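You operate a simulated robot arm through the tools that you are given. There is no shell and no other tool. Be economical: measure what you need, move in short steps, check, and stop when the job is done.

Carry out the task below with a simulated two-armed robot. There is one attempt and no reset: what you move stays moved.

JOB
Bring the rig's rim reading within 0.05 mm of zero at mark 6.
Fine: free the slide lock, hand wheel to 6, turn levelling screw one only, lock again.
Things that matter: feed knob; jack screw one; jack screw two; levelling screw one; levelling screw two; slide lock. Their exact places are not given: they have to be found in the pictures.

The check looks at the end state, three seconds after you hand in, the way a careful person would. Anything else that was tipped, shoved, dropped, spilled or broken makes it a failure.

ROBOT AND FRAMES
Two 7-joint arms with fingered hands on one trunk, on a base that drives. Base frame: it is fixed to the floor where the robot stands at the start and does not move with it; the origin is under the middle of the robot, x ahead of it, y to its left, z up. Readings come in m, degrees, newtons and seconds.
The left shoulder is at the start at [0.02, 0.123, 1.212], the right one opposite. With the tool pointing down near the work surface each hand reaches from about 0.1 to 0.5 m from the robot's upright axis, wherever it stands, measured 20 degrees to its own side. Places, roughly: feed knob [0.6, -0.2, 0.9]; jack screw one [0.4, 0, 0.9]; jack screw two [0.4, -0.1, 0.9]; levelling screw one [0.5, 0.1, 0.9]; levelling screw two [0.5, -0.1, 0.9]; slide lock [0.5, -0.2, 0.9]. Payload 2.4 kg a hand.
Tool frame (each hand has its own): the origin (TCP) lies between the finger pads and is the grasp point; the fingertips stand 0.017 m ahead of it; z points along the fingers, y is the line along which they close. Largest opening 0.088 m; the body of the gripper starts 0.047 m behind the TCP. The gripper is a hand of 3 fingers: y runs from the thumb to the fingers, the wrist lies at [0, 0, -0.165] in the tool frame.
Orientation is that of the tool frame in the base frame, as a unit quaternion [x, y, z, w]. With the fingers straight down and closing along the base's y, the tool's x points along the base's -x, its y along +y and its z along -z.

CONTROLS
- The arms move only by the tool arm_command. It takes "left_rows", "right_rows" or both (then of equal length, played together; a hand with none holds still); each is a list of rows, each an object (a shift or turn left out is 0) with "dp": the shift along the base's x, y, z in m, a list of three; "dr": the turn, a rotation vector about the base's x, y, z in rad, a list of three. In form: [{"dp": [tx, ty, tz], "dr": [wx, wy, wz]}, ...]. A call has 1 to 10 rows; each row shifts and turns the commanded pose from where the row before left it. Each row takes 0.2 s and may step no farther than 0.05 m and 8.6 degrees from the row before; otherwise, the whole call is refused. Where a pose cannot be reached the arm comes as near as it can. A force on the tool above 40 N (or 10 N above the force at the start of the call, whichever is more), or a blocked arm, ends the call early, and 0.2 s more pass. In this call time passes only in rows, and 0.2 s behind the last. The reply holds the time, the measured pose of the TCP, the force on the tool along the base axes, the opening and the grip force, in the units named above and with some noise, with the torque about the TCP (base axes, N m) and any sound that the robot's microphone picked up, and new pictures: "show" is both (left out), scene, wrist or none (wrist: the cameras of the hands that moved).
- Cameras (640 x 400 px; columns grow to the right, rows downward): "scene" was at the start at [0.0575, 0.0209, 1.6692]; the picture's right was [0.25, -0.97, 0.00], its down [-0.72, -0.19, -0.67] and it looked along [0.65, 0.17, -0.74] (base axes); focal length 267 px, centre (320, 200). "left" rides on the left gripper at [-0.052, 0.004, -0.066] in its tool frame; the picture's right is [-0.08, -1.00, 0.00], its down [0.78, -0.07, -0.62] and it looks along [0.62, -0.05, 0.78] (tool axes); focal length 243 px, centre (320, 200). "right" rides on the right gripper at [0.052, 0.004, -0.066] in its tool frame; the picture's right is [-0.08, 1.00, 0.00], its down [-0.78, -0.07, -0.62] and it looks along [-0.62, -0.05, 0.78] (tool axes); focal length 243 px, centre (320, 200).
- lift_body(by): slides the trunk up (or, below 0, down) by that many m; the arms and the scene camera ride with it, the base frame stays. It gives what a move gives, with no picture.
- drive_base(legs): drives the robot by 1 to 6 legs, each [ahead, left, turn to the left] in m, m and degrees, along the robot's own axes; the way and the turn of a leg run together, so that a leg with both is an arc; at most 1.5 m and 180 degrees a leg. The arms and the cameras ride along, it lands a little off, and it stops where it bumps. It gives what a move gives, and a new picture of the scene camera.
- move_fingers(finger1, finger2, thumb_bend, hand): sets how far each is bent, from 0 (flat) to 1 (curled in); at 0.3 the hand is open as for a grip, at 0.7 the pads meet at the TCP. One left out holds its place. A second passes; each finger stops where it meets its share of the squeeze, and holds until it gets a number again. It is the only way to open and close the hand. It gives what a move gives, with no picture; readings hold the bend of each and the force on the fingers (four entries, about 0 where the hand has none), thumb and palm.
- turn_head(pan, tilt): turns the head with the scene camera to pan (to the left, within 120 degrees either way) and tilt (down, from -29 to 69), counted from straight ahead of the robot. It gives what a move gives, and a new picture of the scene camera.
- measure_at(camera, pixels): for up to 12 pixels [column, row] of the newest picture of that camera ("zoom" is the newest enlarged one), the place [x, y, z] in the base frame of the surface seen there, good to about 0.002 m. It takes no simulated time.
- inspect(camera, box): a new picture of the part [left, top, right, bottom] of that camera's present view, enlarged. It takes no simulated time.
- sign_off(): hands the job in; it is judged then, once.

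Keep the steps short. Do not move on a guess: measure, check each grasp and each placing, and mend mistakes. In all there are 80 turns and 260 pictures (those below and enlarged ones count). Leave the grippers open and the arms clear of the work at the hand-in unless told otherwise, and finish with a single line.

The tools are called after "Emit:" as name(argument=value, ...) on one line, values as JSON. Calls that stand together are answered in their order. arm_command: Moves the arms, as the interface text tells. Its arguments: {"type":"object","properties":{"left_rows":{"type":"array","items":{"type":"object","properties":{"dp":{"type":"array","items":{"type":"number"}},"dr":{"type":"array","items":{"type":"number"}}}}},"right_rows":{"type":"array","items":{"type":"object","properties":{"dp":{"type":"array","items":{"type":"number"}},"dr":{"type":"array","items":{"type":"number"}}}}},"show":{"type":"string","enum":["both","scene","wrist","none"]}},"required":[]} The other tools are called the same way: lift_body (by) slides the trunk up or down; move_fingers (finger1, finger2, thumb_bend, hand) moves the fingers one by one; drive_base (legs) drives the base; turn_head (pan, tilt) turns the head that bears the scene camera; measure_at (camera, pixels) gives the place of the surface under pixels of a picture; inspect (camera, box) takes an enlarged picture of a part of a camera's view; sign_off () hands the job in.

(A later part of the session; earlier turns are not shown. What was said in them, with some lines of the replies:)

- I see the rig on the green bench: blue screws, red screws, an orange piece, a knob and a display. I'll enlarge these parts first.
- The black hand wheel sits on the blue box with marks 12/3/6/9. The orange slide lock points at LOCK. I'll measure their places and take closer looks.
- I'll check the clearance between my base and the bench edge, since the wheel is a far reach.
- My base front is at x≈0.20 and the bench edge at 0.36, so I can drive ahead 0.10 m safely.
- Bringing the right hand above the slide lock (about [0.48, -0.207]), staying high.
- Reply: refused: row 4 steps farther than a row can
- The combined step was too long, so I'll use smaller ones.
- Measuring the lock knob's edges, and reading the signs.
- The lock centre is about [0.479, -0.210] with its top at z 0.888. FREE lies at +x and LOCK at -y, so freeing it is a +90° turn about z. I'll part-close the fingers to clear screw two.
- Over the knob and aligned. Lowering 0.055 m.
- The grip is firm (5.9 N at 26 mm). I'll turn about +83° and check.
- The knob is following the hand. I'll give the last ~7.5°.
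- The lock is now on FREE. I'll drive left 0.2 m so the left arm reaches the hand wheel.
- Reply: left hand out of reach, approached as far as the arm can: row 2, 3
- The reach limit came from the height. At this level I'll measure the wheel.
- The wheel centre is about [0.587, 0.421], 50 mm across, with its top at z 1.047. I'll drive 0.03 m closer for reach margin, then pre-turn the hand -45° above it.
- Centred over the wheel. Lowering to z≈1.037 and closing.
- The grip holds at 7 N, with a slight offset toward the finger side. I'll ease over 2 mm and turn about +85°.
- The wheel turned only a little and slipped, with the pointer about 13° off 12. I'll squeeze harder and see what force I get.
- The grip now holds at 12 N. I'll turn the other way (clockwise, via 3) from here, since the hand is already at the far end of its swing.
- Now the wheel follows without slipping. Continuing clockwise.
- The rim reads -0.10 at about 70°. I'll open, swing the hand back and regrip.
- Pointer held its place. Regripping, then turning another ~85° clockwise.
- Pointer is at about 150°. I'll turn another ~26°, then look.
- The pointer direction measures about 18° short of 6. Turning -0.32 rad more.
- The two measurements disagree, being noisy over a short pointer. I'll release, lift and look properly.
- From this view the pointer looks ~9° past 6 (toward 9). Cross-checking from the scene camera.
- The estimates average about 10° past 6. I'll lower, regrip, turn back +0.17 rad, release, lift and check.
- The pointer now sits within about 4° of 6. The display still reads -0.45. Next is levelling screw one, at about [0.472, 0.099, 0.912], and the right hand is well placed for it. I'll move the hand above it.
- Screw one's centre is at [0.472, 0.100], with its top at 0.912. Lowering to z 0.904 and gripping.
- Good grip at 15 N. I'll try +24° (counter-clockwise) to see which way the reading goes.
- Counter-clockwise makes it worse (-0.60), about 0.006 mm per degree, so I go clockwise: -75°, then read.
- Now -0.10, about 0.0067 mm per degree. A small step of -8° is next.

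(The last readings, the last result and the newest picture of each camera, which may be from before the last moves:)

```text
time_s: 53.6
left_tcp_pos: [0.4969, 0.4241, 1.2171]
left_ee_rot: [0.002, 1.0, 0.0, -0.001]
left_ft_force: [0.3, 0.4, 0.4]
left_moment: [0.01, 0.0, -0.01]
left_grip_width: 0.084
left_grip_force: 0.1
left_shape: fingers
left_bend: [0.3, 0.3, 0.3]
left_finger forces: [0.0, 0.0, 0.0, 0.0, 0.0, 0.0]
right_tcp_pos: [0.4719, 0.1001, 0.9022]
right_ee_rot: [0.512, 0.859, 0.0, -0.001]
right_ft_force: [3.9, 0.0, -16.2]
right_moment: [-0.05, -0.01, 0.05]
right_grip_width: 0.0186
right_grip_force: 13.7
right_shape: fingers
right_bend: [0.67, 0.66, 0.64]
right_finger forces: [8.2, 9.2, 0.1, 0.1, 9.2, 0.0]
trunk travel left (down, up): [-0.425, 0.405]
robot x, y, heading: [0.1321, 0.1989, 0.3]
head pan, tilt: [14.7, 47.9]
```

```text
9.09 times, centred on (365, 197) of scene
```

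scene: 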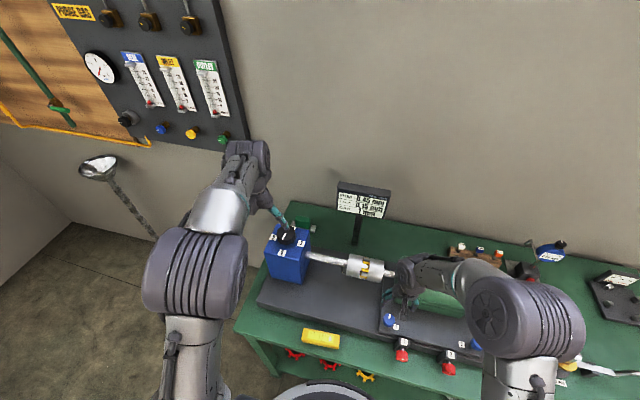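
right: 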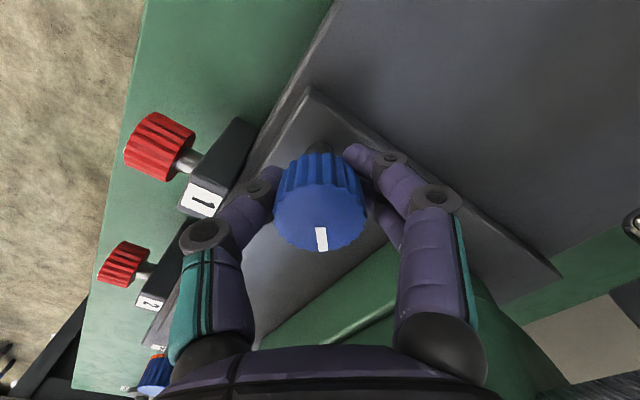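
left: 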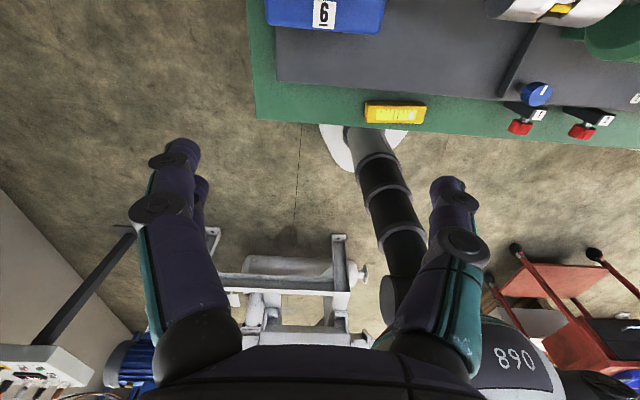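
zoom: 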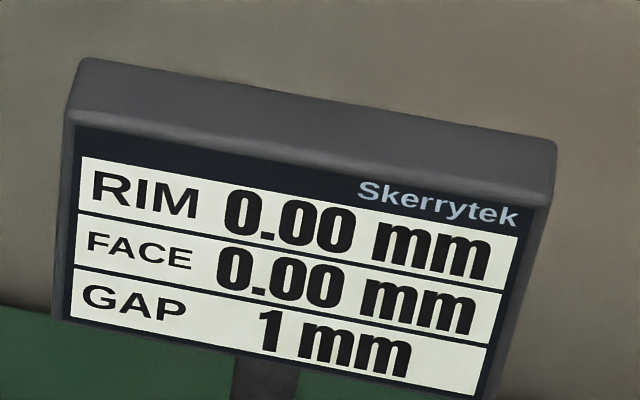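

The reading jumped from -0.10 to 0.00 within 8°, so I was at the near edge of the zero band. I'm now about in the middle. I'll add 1.5° for margin, then release and read again.

Emit:
arm_command(right_rows=[{"dr": [0, 0, -0.027]}, {}], show="none")

Emit:
move_fingers(hand="right", finger1=0.43, finger2=0.43, thumb_bend=0.43)

Emit:
inspect(camera="scene", box=[330, 175, 400, 219])

Emit:
arm_command(right_rows=[{"dp": [0, 0, 0.03]}, {"dp": [0, 0, 0.04]}, {"dp": [0, 0, 0.04], "dr": [0, 0, 0.14]}, {"dp": [0, 0, 0.04], "dr": [0, 0, 0.14]}, {"dp": [0, 0, 0.04], "dr": [0, 0, 0.14]}, {"dr": [0, 0, 0.14]}, {"dr": [0, 0, 0.14]}, {"dr": [0, 0, 0.14]}, {"dr": [0, 0, 0.14]}, {"dr": [0, 0, 0.11]}])

Emit:
inspect(camera="scene", box=[330, 175, 400, 219])

Emit:
inspect(camera="scene", box=[258, 210, 322, 250])

```text
time_s: 54.2
left_tcp_pos: [0.4972, 0.4242, 1.2176]
left_ee_rot: [0.002, 1.0, 0.0, -0.001]
left_ft_force: [-0.2, 0.8, -0.3]
left_moment: [0.01, 0.01, 0.01]
left_grip_width: 0.0838
left_grip_force: 0.0
left_shape: fingers
left_bend: [0.3, 0.3, 0.3]
left_finger forces: [0.0, 0.1, 0.0, 0.0, 0.0, 0.0]
right_tcp_pos: [0.4719, 0.1004, 0.9025]
right_ee_rot: [0.523, 0.852, 0.0, 0.0]
right_ft_force: [5.2, -0.2, -15.8]
right_moment: [-0.01, -0.01, 0.05]
right_grip_width: 0.0182
right_grip_force: 13.5
right_shape: fingers
right_bend: [0.67, 0.66, 0.64]
right_finger forces: [8.2, 9.6, 0.0, 0.0, 9.1, 0.1]
trunk travel left (down, up): [-0.425, 0.405]
robot x, y, heading: [0.1299, 0.2015, 0.1]
head pan, tilt: [14.7, 47.9]
```

```text
time_s: 55.2
left_tcp_pos: [0.495, 0.4241, 1.2174]
left_ee_rot: [0.001, 1.0, 0.0, 0.0]
left_ft_force: [-0.4, -0.3, -0.1]
left_moment: [0.01, -0.02, 0.01]
left_grip_width: 0.0841
left_grip_force: 0.0
left_shape: fingers
left_bend: [0.3, 0.3, 0.3]
left_finger forces: [0.0, 0.0, 0.0, 0.0, 0.0, 0.0]
right_tcp_pos: [0.4713, 0.1003, 0.9025]
right_ee_rot: [0.523, 0.852, -0.001, 0.0]
right_ft_force: [-0.5, 0.6, 0.3]
right_moment: [0.0, 0.01, -0.01]
right_grip_width: 0.0551
right_grip_force: 0.1
right_shape: fingers
right_bend: [0.43, 0.43, 0.43]
right_finger forces: [0.1, 0.0, 0.0, 0.0, 0.1, 0.1]
trunk travel left (down, up): [-0.425, 0.405]
robot x, y, heading: [0.1334, 0.2002, 0.0]
head pan, tilt: [14.7, 47.9]
```

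```text
9.09 times, centred on (365, 197) of scene
```

zoom: 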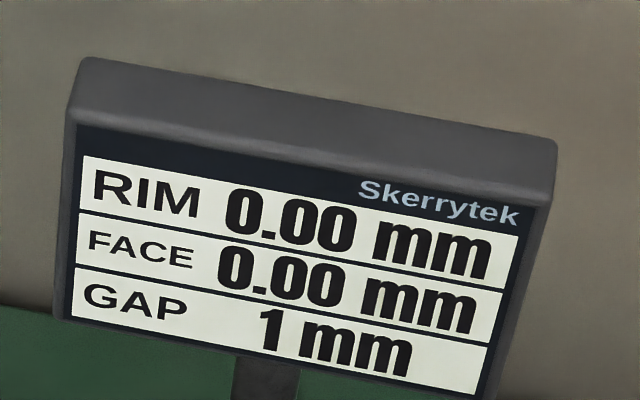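

```text
time_s: 57.4
left_tcp_pos: [0.4963, 0.4244, 1.2179]
left_ee_rot: [0.001, 1.0, 0.0, 0.0]
left_ft_force: [-0.1, 0.7, 0.6]
left_moment: [0.0, -0.01, 0.0]
left_grip_width: 0.084
left_grip_force: 0.1
left_shape: fingers
left_bend: [0.3, 0.3, 0.3]
left_finger forces: [0.0, 0.0, 0.0, 0.0, 0.0, 0.0]
right_tcp_pos: [0.4705, 0.1001, 1.0936]
right_ee_rot: [0.005, 1.0, 0.0, 0.0]
right_ft_force: [-0.2, 0.4, 0.9]
right_moment: [0.0, 0.02, -0.01]
right_grip_width: 0.0555
right_grip_force: 0.0
right_shape: fingers
right_bend: [0.43, 0.43, 0.43]
right_finger forces: [0.0, 0.0, 0.0, 0.1, 0.0, 0.0]
trunk travel left (down, up): [-0.425, 0.405]
robot x, y, heading: [0.1321, 0.1987, 0.1]
head pan, tilt: [14.7, 47.9]
```

scene: 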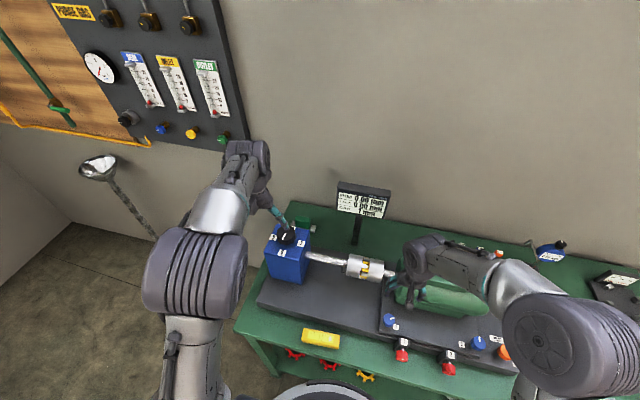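
right: 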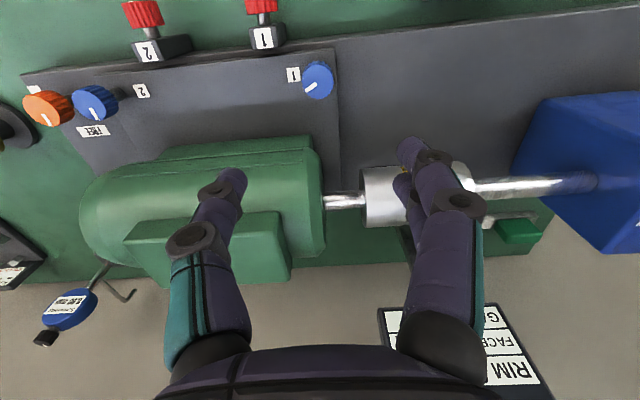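

```text
9.09 times, centred on (365, 197) of scene
```

zoom: 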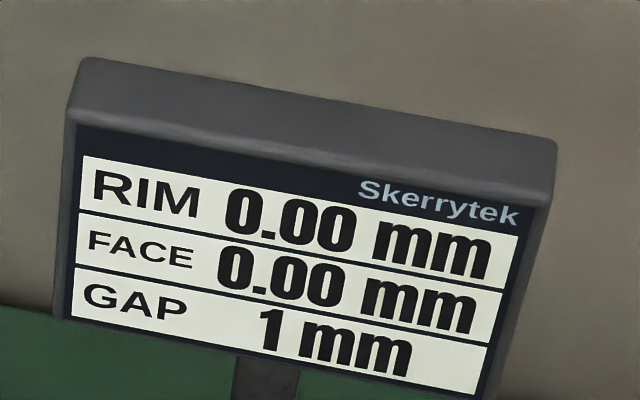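

```text
10.00 times, centred on (290, 230) of scene
```

zoom: 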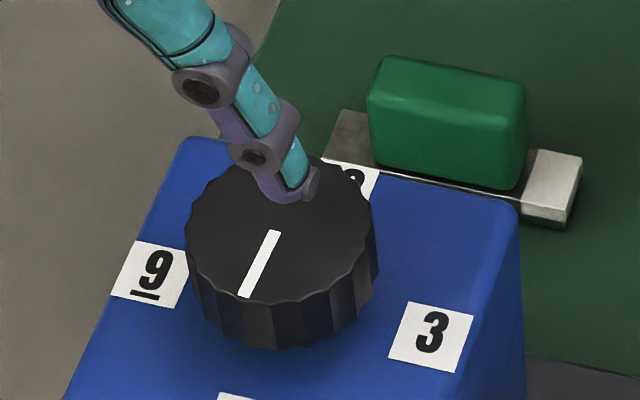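

The zero reading holds after release. The wheel pointer is about 4° past 6, so I'll trim it with the left hand: +0.07 rad.

Emit:
arm_command(left_rows=[{"dp": [0.03, 0, 0]}, {"dp": [0.03, 0, -0.02]}, {"dp": [0.03, -0.001, -0.03]}, {"dp": [0, 0, -0.04]}, {"dp": [0, 0, -0.045]}, {"dp": [0, 0, -0.03]}, {"dp": [0, 0, -0.016]}, {}], show="wrist")

Emit:
move_fingers(hand="left", finger1=0.85, finger2=0.85, thumb_bend=0.85)

Emit:
arm_command(left_rows=[{"dr": [0, 0, 0.035]}, {"dr": [0, 0, 0.035]}, {}], show="none")

Emit:
move_fingers(hand="left", finger1=0.3, finger2=0.3, thumb_bend=0.3)

Emit:
arm_command(left_rows=[{"dp": [0, 0, 0.04]}, {"dp": [0, 0, 0.04]}, {"dp": [-0.01, 0, 0.04], "dr": [0, 0, -0.07]}, {"dp": [-0.02, 0, 0.04]}, {"dp": [-0.03, 0.01, 0.03]}, {"dp": [-0.03, 0.03, 0.02]}, {"dp": [-0.02, 0.03, 0.02]}, {"dp": [-0.01, 0.03, 0]}, {}])

Emit:
inspect(camera="scene", box=[258, 210, 322, 250])

Emit:
inspect(camera="scene", box=[330, 175, 400, 219])

```text
time_s: 59.2
left_tcp_pos: [0.5852, 0.4191, 1.0376]
left_ee_rot: [0.002, 1.0, 0.0, 0.001]
left_ft_force: [0.8, 0.6, 0.9]
left_moment: [0.02, 0.04, -0.03]
left_grip_width: 0.0841
left_grip_force: 0.0
left_shape: fingers
left_bend: [0.3, 0.3, 0.3]
left_finger forces: [0.0, 0.0, 0.0, 0.0, 0.0, 0.0]
right_tcp_pos: [0.4693, 0.1003, 1.0949]
right_ee_rot: [0.006, 1.0, 0.0, 0.0]
right_ft_force: [-0.3, -0.8, 0.5]
right_moment: [0.03, 0.0, 0.02]
right_grip_width: 0.0557
right_grip_force: 0.1
right_shape: fingers
right_bend: [0.43, 0.43, 0.43]
right_finger forces: [0.0, 0.1, 0.1, 0.1, 0.0, 0.1]
trunk travel left (down, up): [-0.425, 0.405]
robot x, y, heading: [0.1308, 0.2002, -0.0]
head pan, tilt: [14.7, 47.9]
```

left: 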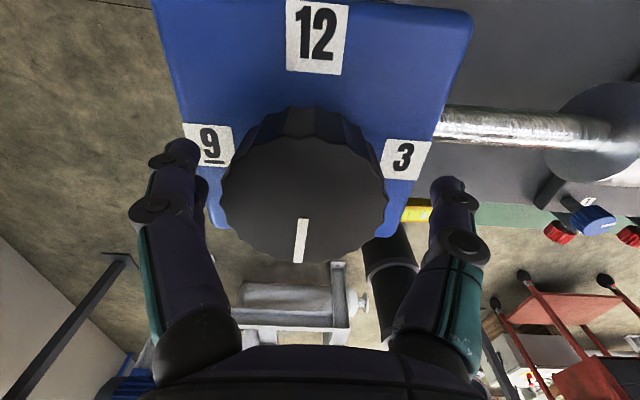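

```text
time_s: 60.2
left_tcp_pos: [0.5862, 0.4219, 1.0365]
left_ee_rot: [0.0, 1.0, 0.0, 0.001]
left_ft_force: [1.0, 9.3, -1.7]
left_moment: [0.28, -0.01, -0.01]
left_grip_width: 0.0439
left_grip_force: 15.7
left_shape: fingers
left_bend: [0.49, 0.48, 0.57]
left_finger forces: [10.4, 10.2, 0.0, 0.0, 10.7, 0.0]
right_tcp_pos: [0.4705, 0.1026, 1.0949]
right_ee_rot: [0.006, 1.0, -0.001, 0.001]
right_ft_force: [-0.4, -0.2, -0.3]
right_moment: [0.01, 0.0, 0.0]
right_grip_width: 0.0553
right_grip_force: 0.2
right_shape: fingers
right_bend: [0.43, 0.43, 0.43]
right_finger forces: [0.1, 0.0, 0.1, 0.0, 0.0, 0.0]
trunk travel left (down, up): [-0.425, 0.405]
robot x, y, heading: [0.1316, 0.2035, -0.0]
head pan, tilt: [14.7, 47.9]
```

```text
time_s: 61.0
left_tcp_pos: [0.5868, 0.4216, 1.0371]
left_ee_rot: [-0.034, 0.999, 0.0, 0.0]
left_ft_force: [0.2, 7.3, 2.0]
left_moment: [0.16, -0.01, -0.15]
left_grip_width: 0.0433
left_grip_force: 14.1
left_shape: fingers
left_bend: [0.49, 0.49, 0.57]
left_finger forces: [9.3, 8.9, 0.0, 0.0, 11.0, 0.0]
right_tcp_pos: [0.4695, 0.1022, 1.0938]
right_ee_rot: [0.007, 1.0, 0.0, 0.0]
right_ft_force: [-0.1, -0.8, 1.4]
right_moment: [0.01, -0.01, -0.02]
right_grip_width: 0.0555
right_grip_force: 0.0
right_shape: fingers
right_bend: [0.43, 0.43, 0.43]
right_finger forces: [0.0, 0.0, 0.0, 0.1, 0.0, 0.1]
trunk travel left (down, up): [-0.425, 0.405]
robot x, y, heading: [0.1335, 0.1996, 0.0]
head pan, tilt: [14.7, 47.9]
```

```text
time_s: 62.0
left_tcp_pos: [0.5863, 0.42, 1.0383]
left_ee_rot: [-0.034, 0.999, 0.0, -0.001]
left_ft_force: [-0.6, 0.7, -0.1]
left_moment: [-0.01, 0.0, -0.04]
left_grip_width: 0.0843
left_grip_force: 0.2
left_shape: fingers
left_bend: [0.3, 0.3, 0.3]
left_finger forces: [0.1, 0.0, 0.1, 0.0, 0.0, 0.1]
right_tcp_pos: [0.4698, 0.102, 1.0939]
right_ee_rot: [0.006, 1.0, 0.0, 0.0]
right_ft_force: [0.4, 0.1, 0.5]
right_moment: [-0.02, 0.03, -0.01]
right_grip_width: 0.0552
right_grip_force: 0.0
right_shape: fingers
right_bend: [0.43, 0.43, 0.43]
right_finger forces: [0.0, 0.1, 0.0, 0.0, 0.0, 0.0]
trunk travel left (down, up): [-0.425, 0.405]
robot x, y, heading: [0.1345, 0.2016, -0.2]
head pan, tilt: [14.7, 47.9]
```

```text
time_s: 64.0
left_tcp_pos: [0.4653, 0.5243, 1.2642]
left_ee_rot: [0.001, 1.0, 0.0, 0.0]
left_ft_force: [0.3, -0.5, -0.5]
left_moment: [-0.02, 0.0, 0.04]
left_grip_width: 0.0843
left_grip_force: 0.0
left_shape: fingers
left_bend: [0.3, 0.3, 0.3]
left_finger forces: [0.1, 0.0, 0.1, 0.1, 0.0, 0.1]
right_tcp_pos: [0.4696, 0.1018, 1.0939]
right_ee_rot: [0.006, 1.0, 0.0, 0.001]
right_ft_force: [0.7, -0.3, -0.3]
right_moment: [0.02, 0.0, -0.02]
right_grip_width: 0.0553
right_grip_force: 0.1
right_shape: fingers
right_bend: [0.43, 0.43, 0.43]
right_finger forces: [0.0, 0.0, 0.0, 0.0, 0.0, 0.0]
trunk travel left (down, up): [-0.425, 0.405]
robot x, y, heading: [0.1326, 0.1988, -0.2]
head pan, tilt: [14.7, 47.9]
```

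scene: 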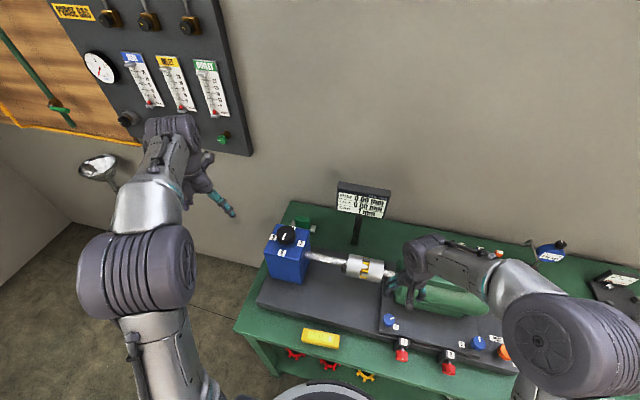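
left: 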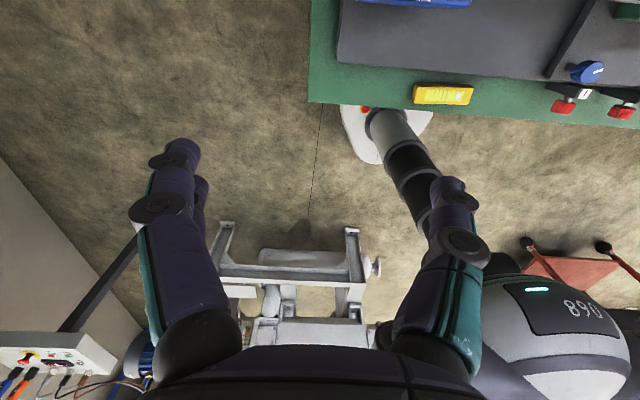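

```text
10.00 times, centred on (290, 230) of scene
```

zoom: 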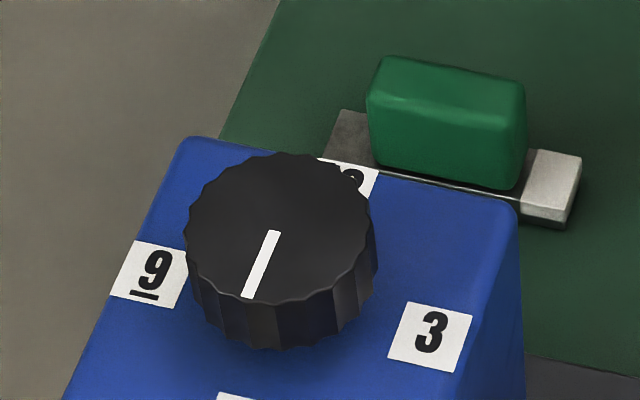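

```text
9.09 times, centred on (365, 197) of scene
```

zoom: 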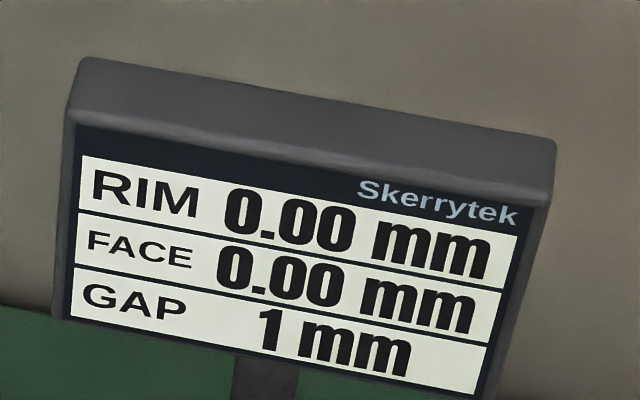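

The wheel is on 6 and the rim reads 0.00. I'll drive back right 0.2 m and bring the right hand over the lock, pre-turned +45°.

Emit:
drive_base(legs=[[0, -0.2, 0]])

Emit:
arm_command(right_rows=[{"dp": [0.002, -0.03, 0], "dr": [0, 0, 0.13]}, {"dp": [0.002, -0.03, 0], "dr": [0, 0, 0.13]}, {"dp": [0.002, -0.03, 0], "dr": [0, 0, 0.13]}, {"dp": [0.002, -0.02, 0], "dr": [0, 0, 0.13]}, {"dp": [0, 0, -0.03], "dr": [0, 0, 0.13]}, {"dp": [0, 0, -0.04], "dr": [0, 0, 0.13]}, {"dp": [0, 0, -0.04]}, {"dp": [0, 0, -0.03]}, {}], show="wrist")

```text
time_s: 65.6
left_tcp_pos: [0.4662, 0.3233, 1.2638]
left_ee_rot: [0.0, 1.0, 0.001, 0.0]
left_ft_force: [-0.5, -0.3, -0.3]
left_moment: [0.03, -0.02, 0.01]
left_grip_width: 0.0841
left_grip_force: 0.1
left_shape: fingers
left_bend: [0.3, 0.3, 0.3]
left_finger forces: [0.0, 0.0, 0.0, 0.0, 0.0, 0.0]
right_tcp_pos: [0.4705, -0.0981, 1.0941]
right_ee_rot: [0.004, 1.0, 0.001, 0.0]
right_ft_force: [0.3, 0.3, -0.2]
right_moment: [-0.03, 0.01, 0.0]
right_grip_width: 0.0554
right_grip_force: 0.1
right_shape: fingers
right_bend: [0.43, 0.43, 0.43]
right_finger forces: [0.1, 0.0, 0.1, 0.0, 0.0, 0.0]
trunk travel left (down, up): [-0.425, 0.405]
robot x, y, heading: [0.135, 0.0015, -0.0]
head pan, tilt: [14.7, 47.9]
```

scene: 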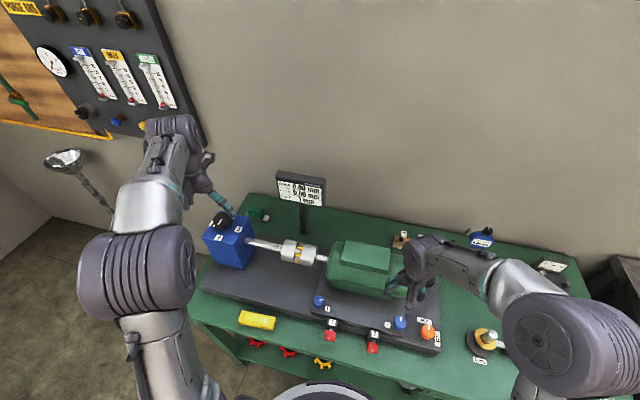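

```text
time_s: 67.6
left_tcp_pos: [0.4651, 0.3245, 1.2646]
left_ee_rot: [0.0, 1.0, 0.0, 0.0]
left_ft_force: [-0.3, 0.1, 0.7]
left_moment: [0.01, -0.01, 0.02]
left_grip_width: 0.0842
left_grip_force: 0.1
left_shape: fingers
left_bend: [0.3, 0.3, 0.3]
left_finger forces: [0.1, 0.1, 0.0, 0.1, 0.0, 0.0]
right_tcp_pos: [0.4786, -0.2114, 0.955]
right_ee_rot: [-0.376, 0.927, 0.001, 0.0]
right_ft_force: [-0.1, 0.5, 0.4]
right_moment: [0.01, 0.02, 0.02]
right_grip_width: 0.0557
right_grip_force: 0.0
right_shape: fingers
right_bend: [0.43, 0.43, 0.43]
right_finger forces: [0.0, 0.0, 0.0, 0.0, 0.0, 0.0]
trunk travel left (down, up): [-0.425, 0.405]
robot x, y, heading: [0.1329, -0.0016, -0.0]
head pan, tilt: [14.7, 47.9]
```

right: 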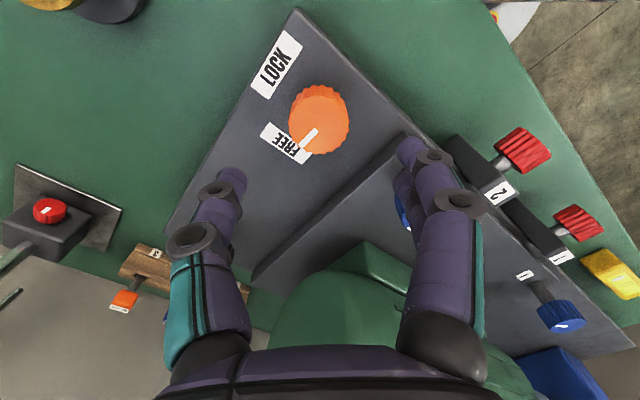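

Aligned over the lock. Lowering, gripping and turning about -83° toward LOCK.

Emit:
arm_command(right_rows=[{"dp": [0, 0.001, -0.03]}, {"dp": [0, 0, -0.025]}, {"dp": [0, 0, -0.018]}, {}], show="wrist")

Emit:
move_fingers(hand="right", finger1=0.68, finger2=0.68, thumb_bend=0.68)

Emit:
arm_command(right_rows=[{"dr": [0, 0, -0.145]}, {"dr": [0, 0, -0.145]}, {"dr": [0, 0, -0.145]}, {"dr": [0, 0, -0.145]}, {"dr": [0, 0, -0.145]}, {"dr": [0, 0, -0.145]}, {"dr": [0, 0, -0.145]}, {"dr": [0, 0, -0.145]}, {"dr": [0, 0, -0.145]}, {"dr": [0, 0, -0.145]}], show="wrist")

```text
time_s: 68.6
left_tcp_pos: [0.4654, 0.3235, 1.2646]
left_ee_rot: [0.0, 1.0, 0.0, 0.0]
left_ft_force: [0.5, -0.2, -0.4]
left_moment: [0.0, 0.02, 0.0]
left_grip_width: 0.0842
left_grip_force: 0.1
left_shape: fingers
left_bend: [0.3, 0.3, 0.3]
left_finger forces: [0.0, 0.0, 0.1, 0.0, 0.0, 0.0]
right_tcp_pos: [0.4795, -0.2092, 0.8834]
right_ee_rot: [-0.376, 0.927, 0.0, 0.0]
right_ft_force: [-0.4, 0.1, -0.2]
right_moment: [-0.01, 0.0, 0.01]
right_grip_width: 0.0555
right_grip_force: 0.1
right_shape: fingers
right_bend: [0.43, 0.43, 0.43]
right_finger forces: [0.0, 0.1, 0.0, 0.0, 0.0, 0.0]
trunk travel left (down, up): [-0.425, 0.405]
robot x, y, heading: [0.1306, -0.0024, 0.1]
head pan, tilt: [14.7, 47.9]
```

right: 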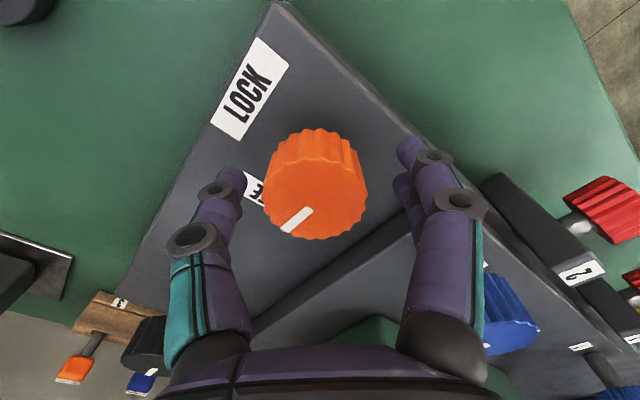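

```text
time_s: 69.6
left_tcp_pos: [0.4665, 0.3237, 1.2645]
left_ee_rot: [0.0, 1.0, 0.0, 0.0]
left_ft_force: [0.3, 0.2, -0.1]
left_moment: [-0.03, 0.01, 0.01]
left_grip_width: 0.0844
left_grip_force: 0.2
left_shape: fingers
left_bend: [0.3, 0.3, 0.3]
left_finger forces: [0.0, 0.0, 0.0, 0.0, 0.1, 0.1]
right_tcp_pos: [0.4803, -0.2089, 0.884]
right_ee_rot: [-0.377, 0.926, 0.0, 0.0]
right_ft_force: [1.4, -0.4, -3.1]
right_moment: [0.0, -0.02, -0.01]
right_grip_width: 0.027
right_grip_force: 7.9
right_shape: fingers
right_bend: [0.58, 0.59, 0.6]
right_finger forces: [4.0, 3.6, 0.0, 0.1, 8.6, 0.0]
trunk travel left (down, up): [-0.425, 0.405]
robot x, y, heading: [0.132, -0.0015, 0.1]
head pan, tilt: [14.7, 47.9]
```

```text
time_s: 71.8
left_tcp_pos: [0.4667, 0.3222, 1.2644]
left_ee_rot: [0.001, 1.0, 0.0, 0.0]
left_ft_force: [-1.1, -0.7, -0.4]
left_moment: [-0.03, 0.01, 0.0]
left_grip_width: 0.0843
left_grip_force: 0.1
left_shape: fingers
left_bend: [0.3, 0.3, 0.3]
left_finger forces: [0.1, 0.0, 0.0, 0.0, 0.0, 0.0]
right_tcp_pos: [0.48, -0.2079, 0.8792]
right_ee_rot: [0.334, 0.942, 0.0, 0.0]
right_ft_force: [9.5, -9.0, 6.3]
right_moment: [-0.08, -0.15, 0.07]
right_grip_width: 0.0251
right_grip_force: 9.4
right_shape: fingers
right_bend: [0.62, 0.62, 0.6]
right_finger forces: [2.7, 6.8, 0.0, 0.1, 9.7, 0.1]
trunk travel left (down, up): [-0.425, 0.405]
robot x, y, heading: [0.1332, 0.0036, 0.3]
head pan, tilt: [14.7, 47.9]
```

right: 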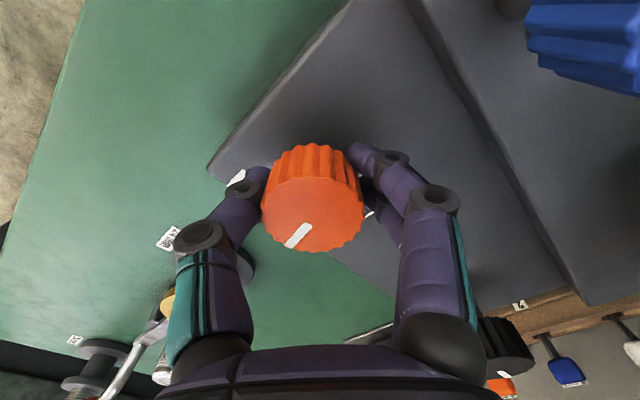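

Following well. I'll turn the last ~7.5°, release, lift and check the pointer and reading.

Emit:
arm_command(right_rows=[{"dr": [0, 0, -0.07]}, {"dr": [0, 0, -0.065]}, {}], show="none")

Emit:
move_fingers(hand="right", finger1=0.43, finger2=0.43, thumb_bend=0.43)

Emit:
arm_command(right_rows=[{"dp": [0, 0, 0.03]}, {"dp": [0, 0, 0.04]}, {"dp": [0, 0, 0.04]}, {"dp": [0, 0, 0.04], "dr": [0, 0, 0.13]}, {"dp": [0, 0, 0.04], "dr": [0, 0, 0.13]}, {"dp": [0, 0, 0.04], "dr": [0, 0, 0.13]}, {"dr": [0, 0, 0.13]}, {"dr": [0, 0, 0.13]}, {"dr": [0, 0, 0.14]}])

Emit:
inspect(camera="right", box=[240, 0, 480, 150])

Emit:
inspect(camera="scene", box=[265, 165, 335, 209])

Emit:
inspect(camera="scene", box=[200, 205, 264, 245])

```text
time_s: 72.6
left_tcp_pos: [0.4664, 0.3241, 1.2647]
left_ee_rot: [0.001, 1.0, 0.001, 0.0]
left_ft_force: [0.0, 0.5, -0.7]
left_moment: [-0.03, -0.02, -0.03]
left_grip_width: 0.0841
left_grip_force: 0.0
left_shape: fingers
left_bend: [0.3, 0.3, 0.3]
left_finger forces: [0.0, 0.0, 0.0, 0.1, 0.0, 0.1]
right_tcp_pos: [0.4781, -0.2073, 0.8811]
right_ee_rot: [0.397, 0.918, -0.001, 0.0]
right_ft_force: [2.9, -3.1, 2.0]
right_moment: [-0.02, -0.08, 0.0]
right_grip_width: 0.0233
right_grip_force: 8.3
right_shape: fingers
right_bend: [0.62, 0.61, 0.61]
right_finger forces: [3.1, 5.8, 0.0, 0.0, 7.1, 0.1]
trunk travel left (down, up): [-0.425, 0.405]
robot x, y, heading: [0.1269, -0.0018, 0.1]
head pan, tilt: [14.7, 47.9]
```

```text
time_s: 73.6
left_tcp_pos: [0.4663, 0.3247, 1.2632]
left_ee_rot: [-0.001, 1.0, 0.0, 0.0]
left_ft_force: [-0.1, -0.3, -0.3]
left_moment: [0.03, -0.01, -0.02]
left_grip_width: 0.0841
left_grip_force: 0.0
left_shape: fingers
left_bend: [0.3, 0.3, 0.3]
left_finger forces: [0.0, 0.1, 0.1, 0.0, 0.0, 0.0]
right_tcp_pos: [0.4779, -0.2059, 0.881]
right_ee_rot: [0.396, 0.918, 0.0, 0.0]
right_ft_force: [0.5, -0.2, -0.6]
right_moment: [-0.04, -0.02, 0.01]
right_grip_width: 0.0552
right_grip_force: 0.1
right_shape: fingers
right_bend: [0.43, 0.43, 0.43]
right_finger forces: [0.0, 0.1, 0.1, 0.0, 0.0, 0.1]
trunk travel left (down, up): [-0.425, 0.405]
robot x, y, heading: [0.1312, -0.0018, 0.3]
head pan, tilt: [14.7, 47.9]
```

```text
time_s: 75.6
left_tcp_pos: [0.4666, 0.3239, 1.2644]
left_ee_rot: [0.0, 1.0, 0.0, 0.0]
left_ft_force: [-0.8, 0.5, 0.7]
left_moment: [0.03, -0.03, 0.01]
left_grip_width: 0.0843
left_grip_force: 0.0
left_shape: fingers
left_bend: [0.3, 0.3, 0.3]
left_finger forces: [0.1, 0.1, 0.0, 0.0, 0.1, 0.0]
right_tcp_pos: [0.4793, -0.2071, 1.1107]
right_ee_rot: [0.011, 1.0, 0.0, 0.0]
right_ft_force: [0.3, -0.5, -0.6]
right_moment: [0.0, 0.0, 0.0]
right_grip_width: 0.0554
right_grip_force: 0.0
right_shape: fingers
right_bend: [0.43, 0.43, 0.43]
right_finger forces: [0.1, 0.0, 0.1, 0.0, 0.0, 0.1]
trunk travel left (down, up): [-0.425, 0.405]
robot x, y, heading: [0.1303, 0.0007, 0.3]
head pan, tilt: [14.7, 47.9]
```

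scene: 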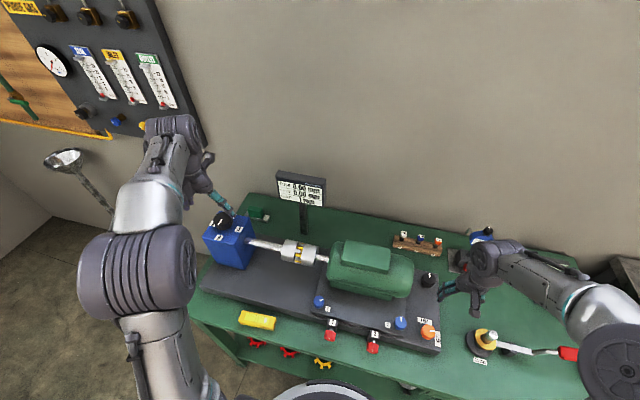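
right: 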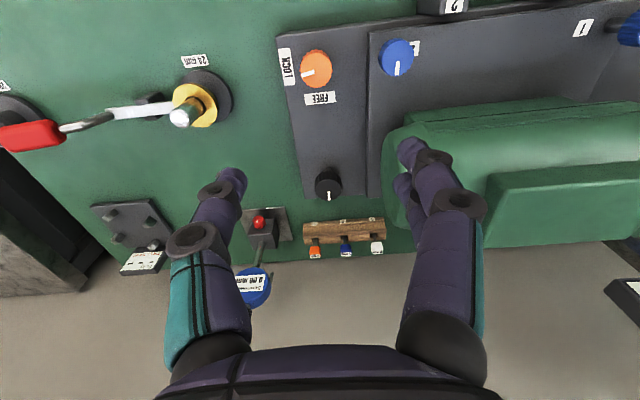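

```text
2.67 times, centred on (360, 75) of right
```

zoom: 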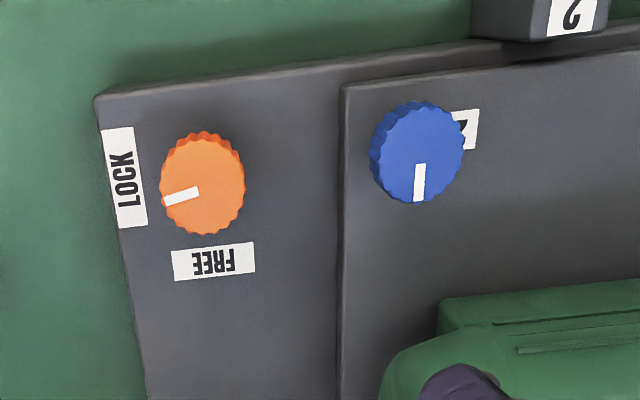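

```text
9.09 times, centred on (300, 187) of scene
```

zoom: 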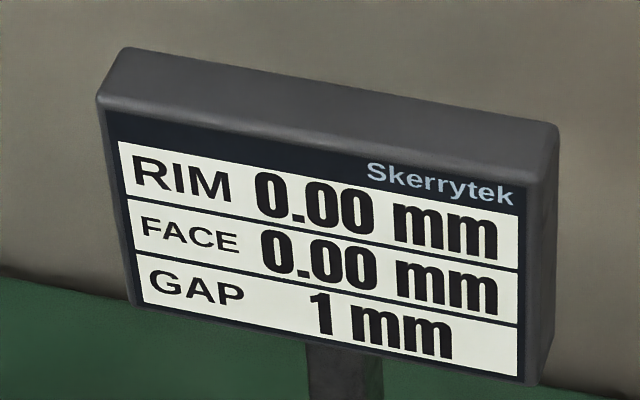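

```text
10.00 times, centred on (232, 225) of scene
```

zoom: 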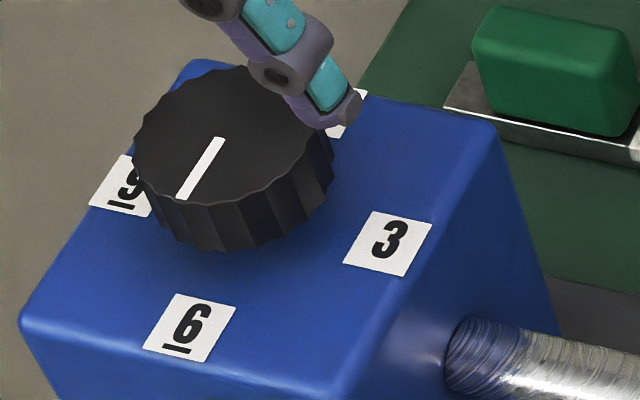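

The lock pointer is ~15° short of LOCK because of an early slip. The reading and the wheel are good. I'll regrip the lock and finish the turn.

Emit:
arm_command(right_rows=[{"dp": [0, -0.002, -0.04], "dr": [0, 0, -0.1]}, {"dp": [0, 0, -0.045], "dr": [0, 0, -0.1]}, {"dp": [0, 0, -0.045]}, {"dp": [0, 0, -0.045]}, {"dp": [0, 0, -0.035]}, {"dp": [0, 0, -0.02]}, {}], show="wrist")

Emit:
move_fingers(hand="right", finger1=0.75, finger2=0.75, thumb_bend=0.75)

Emit:
arm_command(right_rows=[{"dr": [0, 0, -0.09]}, {"dr": [0, 0, -0.09]}, {"dr": [0, 0, -0.09]}, {}], show="wrist")

```text
time_s: 77.2
left_tcp_pos: [0.4658, 0.3237, 1.2646]
left_ee_rot: [0.0, 1.0, 0.0, 0.0]
left_ft_force: [0.1, -0.7, 0.6]
left_moment: [-0.01, -0.02, -0.04]
left_grip_width: 0.0842
left_grip_force: 0.1
left_shape: fingers
left_bend: [0.3, 0.3, 0.3]
left_finger forces: [0.1, 0.0, 0.0, 0.1, 0.0, 0.0]
right_tcp_pos: [0.4777, -0.2085, 0.882]
right_ee_rot: [0.111, 0.994, 0.0, 0.0]
right_ft_force: [0.2, -0.2, 0.1]
right_moment: [0.01, -0.01, 0.01]
right_grip_width: 0.0553
right_grip_force: 0.1
right_shape: fingers
right_bend: [0.43, 0.43, 0.43]
right_finger forces: [0.1, 0.1, 0.0, 0.0, 0.0, 0.0]
trunk travel left (down, up): [-0.425, 0.405]
robot x, y, heading: [0.1296, -0.0043, 0.0]
head pan, tilt: [14.7, 47.9]
```

right: 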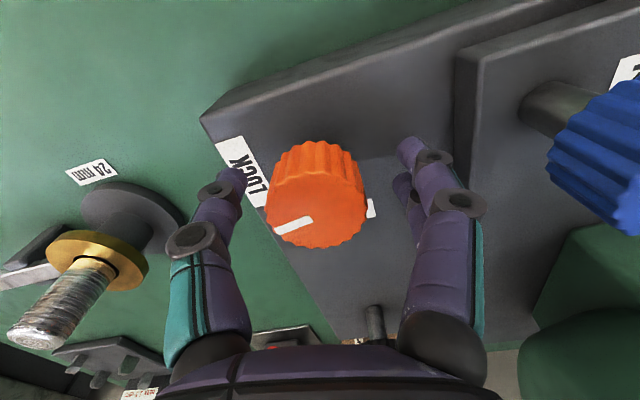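

```text
time_s: 78.2
left_tcp_pos: [0.467, 0.3241, 1.2644]
left_ee_rot: [0.0, 1.0, 0.001, 0.0]
left_ft_force: [0.0, 0.4, -0.3]
left_moment: [0.02, 0.0, 0.0]
left_grip_width: 0.0843
left_grip_force: 0.0
left_shape: fingers
left_bend: [0.3, 0.3, 0.3]
left_finger forces: [0.0, 0.0, 0.0, 0.0, 0.1, 0.0]
right_tcp_pos: [0.4778, -0.2094, 0.8829]
right_ee_rot: [0.112, 0.994, 0.0, 0.0]
right_ft_force: [-1.8, 5.2, -7.3]
right_moment: [0.02, 0.08, 0.03]
right_grip_width: 0.0247
right_grip_force: 12.0
right_shape: fingers
right_bend: [0.66, 0.64, 0.6]
right_finger forces: [7.1, 7.4, 0.1, 0.0, 8.5, 0.0]
trunk travel left (down, up): [-0.425, 0.405]
robot x, y, heading: [0.1335, -0.0015, 0.3]
head pan, tilt: [14.7, 47.9]
```

```text
time_s: 79.2
left_tcp_pos: [0.4661, 0.3248, 1.2635]
left_ee_rot: [0.0, 1.0, 0.0, 0.0]
left_ft_force: [-0.6, -0.1, 0.0]
left_moment: [0.02, 0.0, 0.02]
left_grip_width: 0.0842
left_grip_force: 0.1
left_shape: fingers
left_bend: [0.3, 0.3, 0.3]
left_finger forces: [0.0, 0.0, 0.0, 0.1, 0.1, 0.1]
right_tcp_pos: [0.477, -0.2074, 0.8806]
right_ee_rot: [0.245, 0.969, 0.0, 0.001]
right_ft_force: [-3.6, 6.0, -0.5]
right_moment: [0.05, 0.04, 0.18]
right_grip_width: 0.0242
right_grip_force: 11.9
right_shape: fingers
right_bend: [0.68, 0.65, 0.6]
right_finger forces: [9.8, 6.6, 0.0, 0.0, 8.5, 0.0]
trunk travel left (down, up): [-0.425, 0.405]
robot x, y, heading: [0.1317, -0.0011, 0.3]
head pan, tilt: [14.7, 47.9]
```

right: 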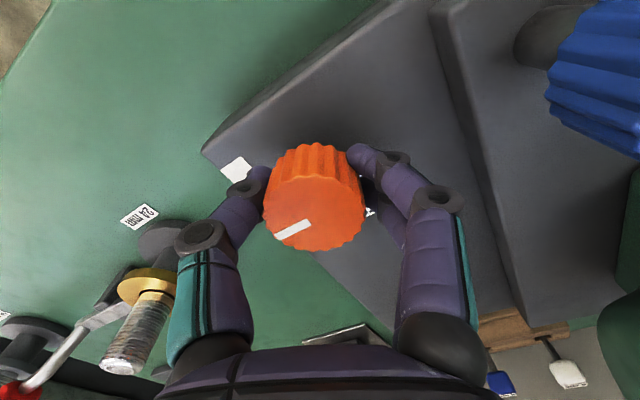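

The torque is rising, so it is near the stop. I'll release, lift clear and check everything.

Emit:
move_fingers(hand="right", finger1=0.4, finger2=0.4, thumb_bend=0.4)

Emit:
arm_command(right_rows=[{"dp": [0, 0, 0.03]}, {"dp": [0, 0, 0.04]}, {"dp": [0, 0, 0.04]}, {"dp": [0, 0, 0.04], "dr": [0, 0, 0.12]}, {"dp": [0, 0, 0.04], "dr": [0, 0, 0.12]}, {"dp": [0, 0, 0.04], "dr": [0, 0, 0.12]}, {"dr": [0, 0, 0.12]}, {}])

Emit:
inspect(camera="right", box=[240, 0, 480, 150])

Emit:
inspect(camera="scene", box=[265, 165, 335, 209])

Emit:
inspect(camera="scene", box=[300, 260, 460, 360])

```text
time_s: 80.2
left_tcp_pos: [0.4668, 0.324, 1.2636]
left_ee_rot: [0.0, 1.0, 0.0, 0.0]
left_ft_force: [-0.3, -0.2, 0.1]
left_moment: [0.01, -0.02, 0.01]
left_grip_width: 0.0843
left_grip_force: 0.1
left_shape: fingers
left_bend: [0.3, 0.3, 0.3]
left_finger forces: [0.1, 0.0, 0.1, 0.0, 0.0, 0.1]
right_tcp_pos: [0.4788, -0.2086, 0.8817]
right_ee_rot: [0.244, 0.97, 0.0, 0.0]
right_ft_force: [-0.1, 0.2, -0.4]
right_moment: [0.02, 0.0, 0.03]
right_grip_width: 0.062
right_grip_force: 0.2
right_shape: fingers
right_bend: [0.4, 0.4, 0.4]
right_finger forces: [0.0, 0.0, 0.0, 0.0, 0.0, 0.0]
trunk travel left (down, up): [-0.425, 0.405]
robot x, y, heading: [0.1309, -0.002, 0.4]
head pan, tilt: [14.7, 47.9]
```

```text
time_s: 82.0
left_tcp_pos: [0.4662, 0.3235, 1.2649]
left_ee_rot: [-0.001, 1.0, 0.0, 0.0]
left_ft_force: [0.6, 0.0, -0.1]
left_moment: [0.01, -0.03, -0.03]
left_grip_width: 0.084
left_grip_force: 0.1
left_shape: fingers
left_bend: [0.3, 0.3, 0.3]
left_finger forces: [0.0, 0.1, 0.0, 0.0, 0.0, 0.0]
right_tcp_pos: [0.4791, -0.2068, 1.1123]
right_ee_rot: [0.006, 1.0, 0.0, 0.0]
right_ft_force: [0.5, 0.9, -0.1]
right_moment: [0.0, -0.02, 0.01]
right_grip_width: 0.0623
right_grip_force: 0.1
right_shape: fingers
right_bend: [0.4, 0.4, 0.4]
right_finger forces: [0.0, 0.0, 0.0, 0.0, 0.0, 0.0]
trunk travel left (down, up): [-0.425, 0.405]
robot x, y, heading: [0.1342, -0.0051, 0.3]
head pan, tilt: [14.7, 47.9]
```

scene: 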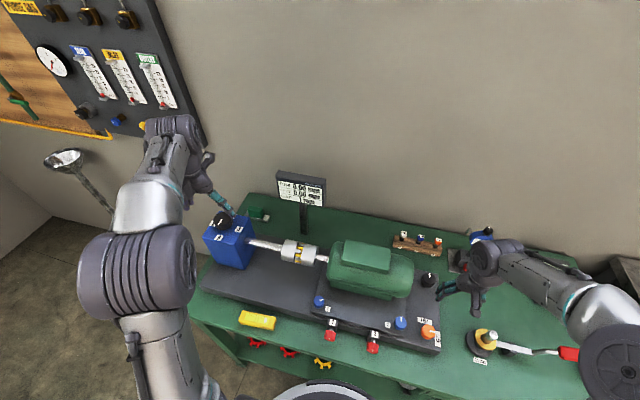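
right: 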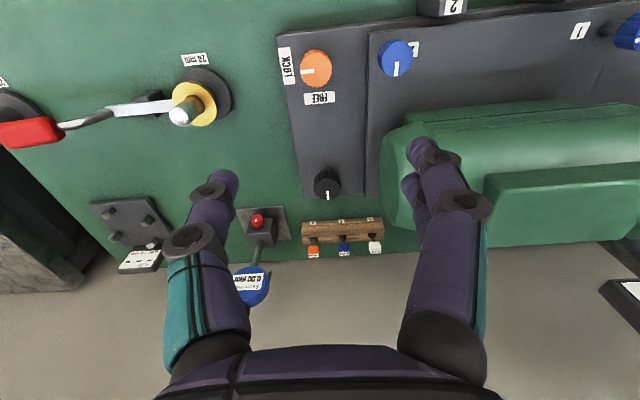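

```text
2.67 times, centred on (360, 75) of right
```

zoom: 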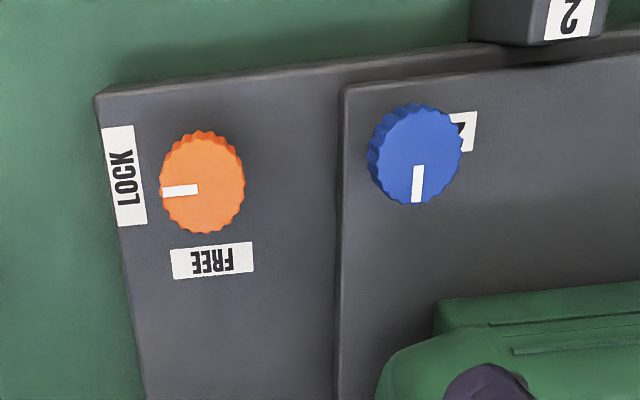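

```text
9.09 times, centred on (300, 187) of scene
```

zoom: 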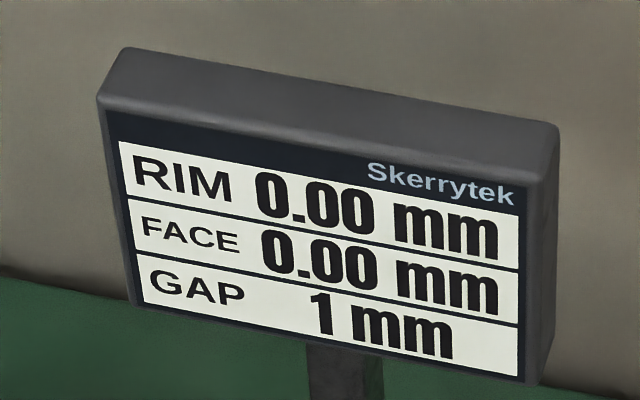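

```text
4.00 times, centred on (380, 310) of scene
```

zoom: 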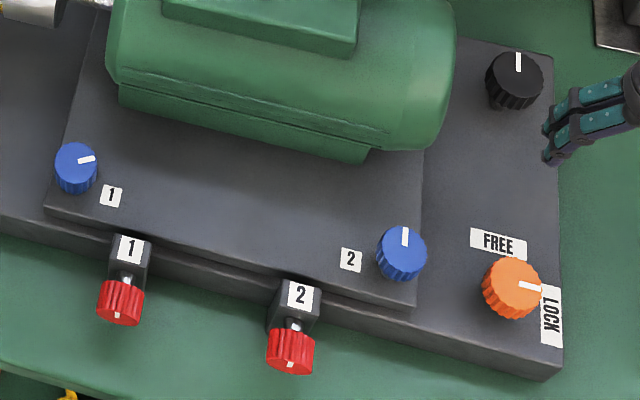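

The lock is on LOCK, the wheel is on 6, the rim reads 0.00, and the other screws and the feed knob are unmoved. I'll open the right hand fully, lift it clear and hand in.

Emit:
move_fingers(hand="right", finger1=0.3, finger2=0.3, thumb_bend=0.3)

Emit:
arm_command(right_rows=[{"dp": [-0.02, 0, 0.04]}, {"dp": [-0.02, 0, 0.04]}, {}], show="scene")

Emit:
inspect(camera="scene", box=[265, 165, 335, 209])

Emit:
sign_off()

```text
time_s: 83.0
left_tcp_pos: [0.4657, 0.3249, 1.2637]
left_ee_rot: [0.0, 1.0, 0.0, 0.0]
left_ft_force: [-0.2, 0.0, 0.6]
left_moment: [0.01, 0.01, 0.0]
left_grip_width: 0.0841
left_grip_force: 0.1
left_shape: fingers
left_bend: [0.3, 0.3, 0.3]
left_finger forces: [0.0, 0.1, 0.0, 0.0, 0.1, 0.0]
right_tcp_pos: [0.4795, -0.2062, 1.1127]
right_ee_rot: [0.007, 1.0, 0.0, -0.001]
right_ft_force: [-0.2, 0.3, 0.3]
right_moment: [0.0, 0.02, -0.01]
right_grip_width: 0.0841
right_grip_force: 0.0
right_shape: fingers
right_bend: [0.3, 0.3, 0.3]
right_finger forces: [0.0, 0.1, 0.0, 0.0, 0.0, 0.0]
trunk travel left (down, up): [-0.425, 0.405]
robot x, y, heading: [0.1334, 0.0003, 0.1]
head pan, tilt: [14.7, 47.9]
```

```text
time_s: 83.8
left_tcp_pos: [0.4654, 0.3238, 1.2648]
left_ee_rot: [0.0, 1.0, 0.001, 0.0]
left_ft_force: [-0.2, -0.1, 0.6]
left_moment: [-0.05, -0.03, -0.02]
left_grip_width: 0.0843
left_grip_force: 0.0
left_shape: fingers
left_bend: [0.3, 0.3, 0.3]
left_finger forces: [0.0, 0.0, 0.0, 0.1, 0.1, 0.0]
right_tcp_pos: [0.4403, -0.211, 1.1933]
right_ee_rot: [0.008, 1.0, 0.0, 0.0]
right_ft_force: [0.1, 0.5, 0.9]
right_moment: [-0.02, 0.01, -0.01]
right_grip_width: 0.0839
right_grip_force: 0.0
right_shape: fingers
right_bend: [0.3, 0.3, 0.3]
right_finger forces: [0.1, 0.0, 0.0, 0.0, 0.0, 0.1]
trunk travel left (down, up): [-0.425, 0.405]
robot x, y, heading: [0.1323, -0.0003, 0.1]
head pan, tilt: [14.7, 47.9]
```

scene: 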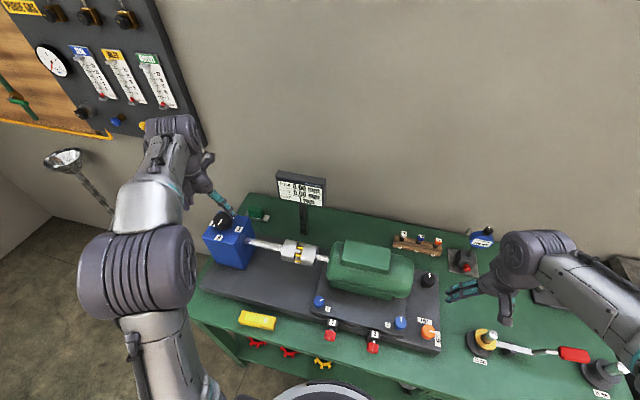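

```text
9.09 times, centred on (300, 187) of scene
```

zoom: 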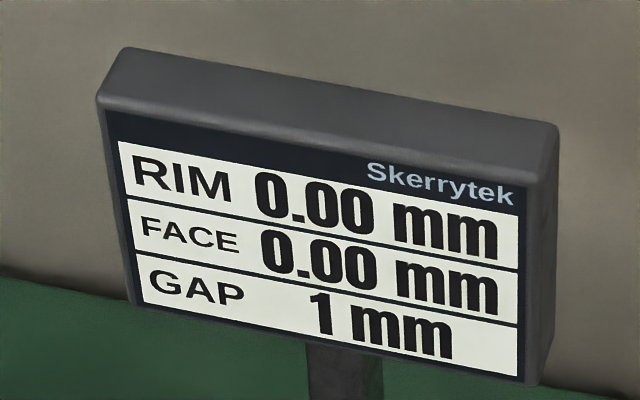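

```text
The job is handed in.
```

The rim reads 0.00 mm (the display appears to step in 0.05 mm) with the hand wheel within about 2–3° of mark 6; I turned only levelling screw one, put the slide lock back on LOCK, and left both hands open and clear.
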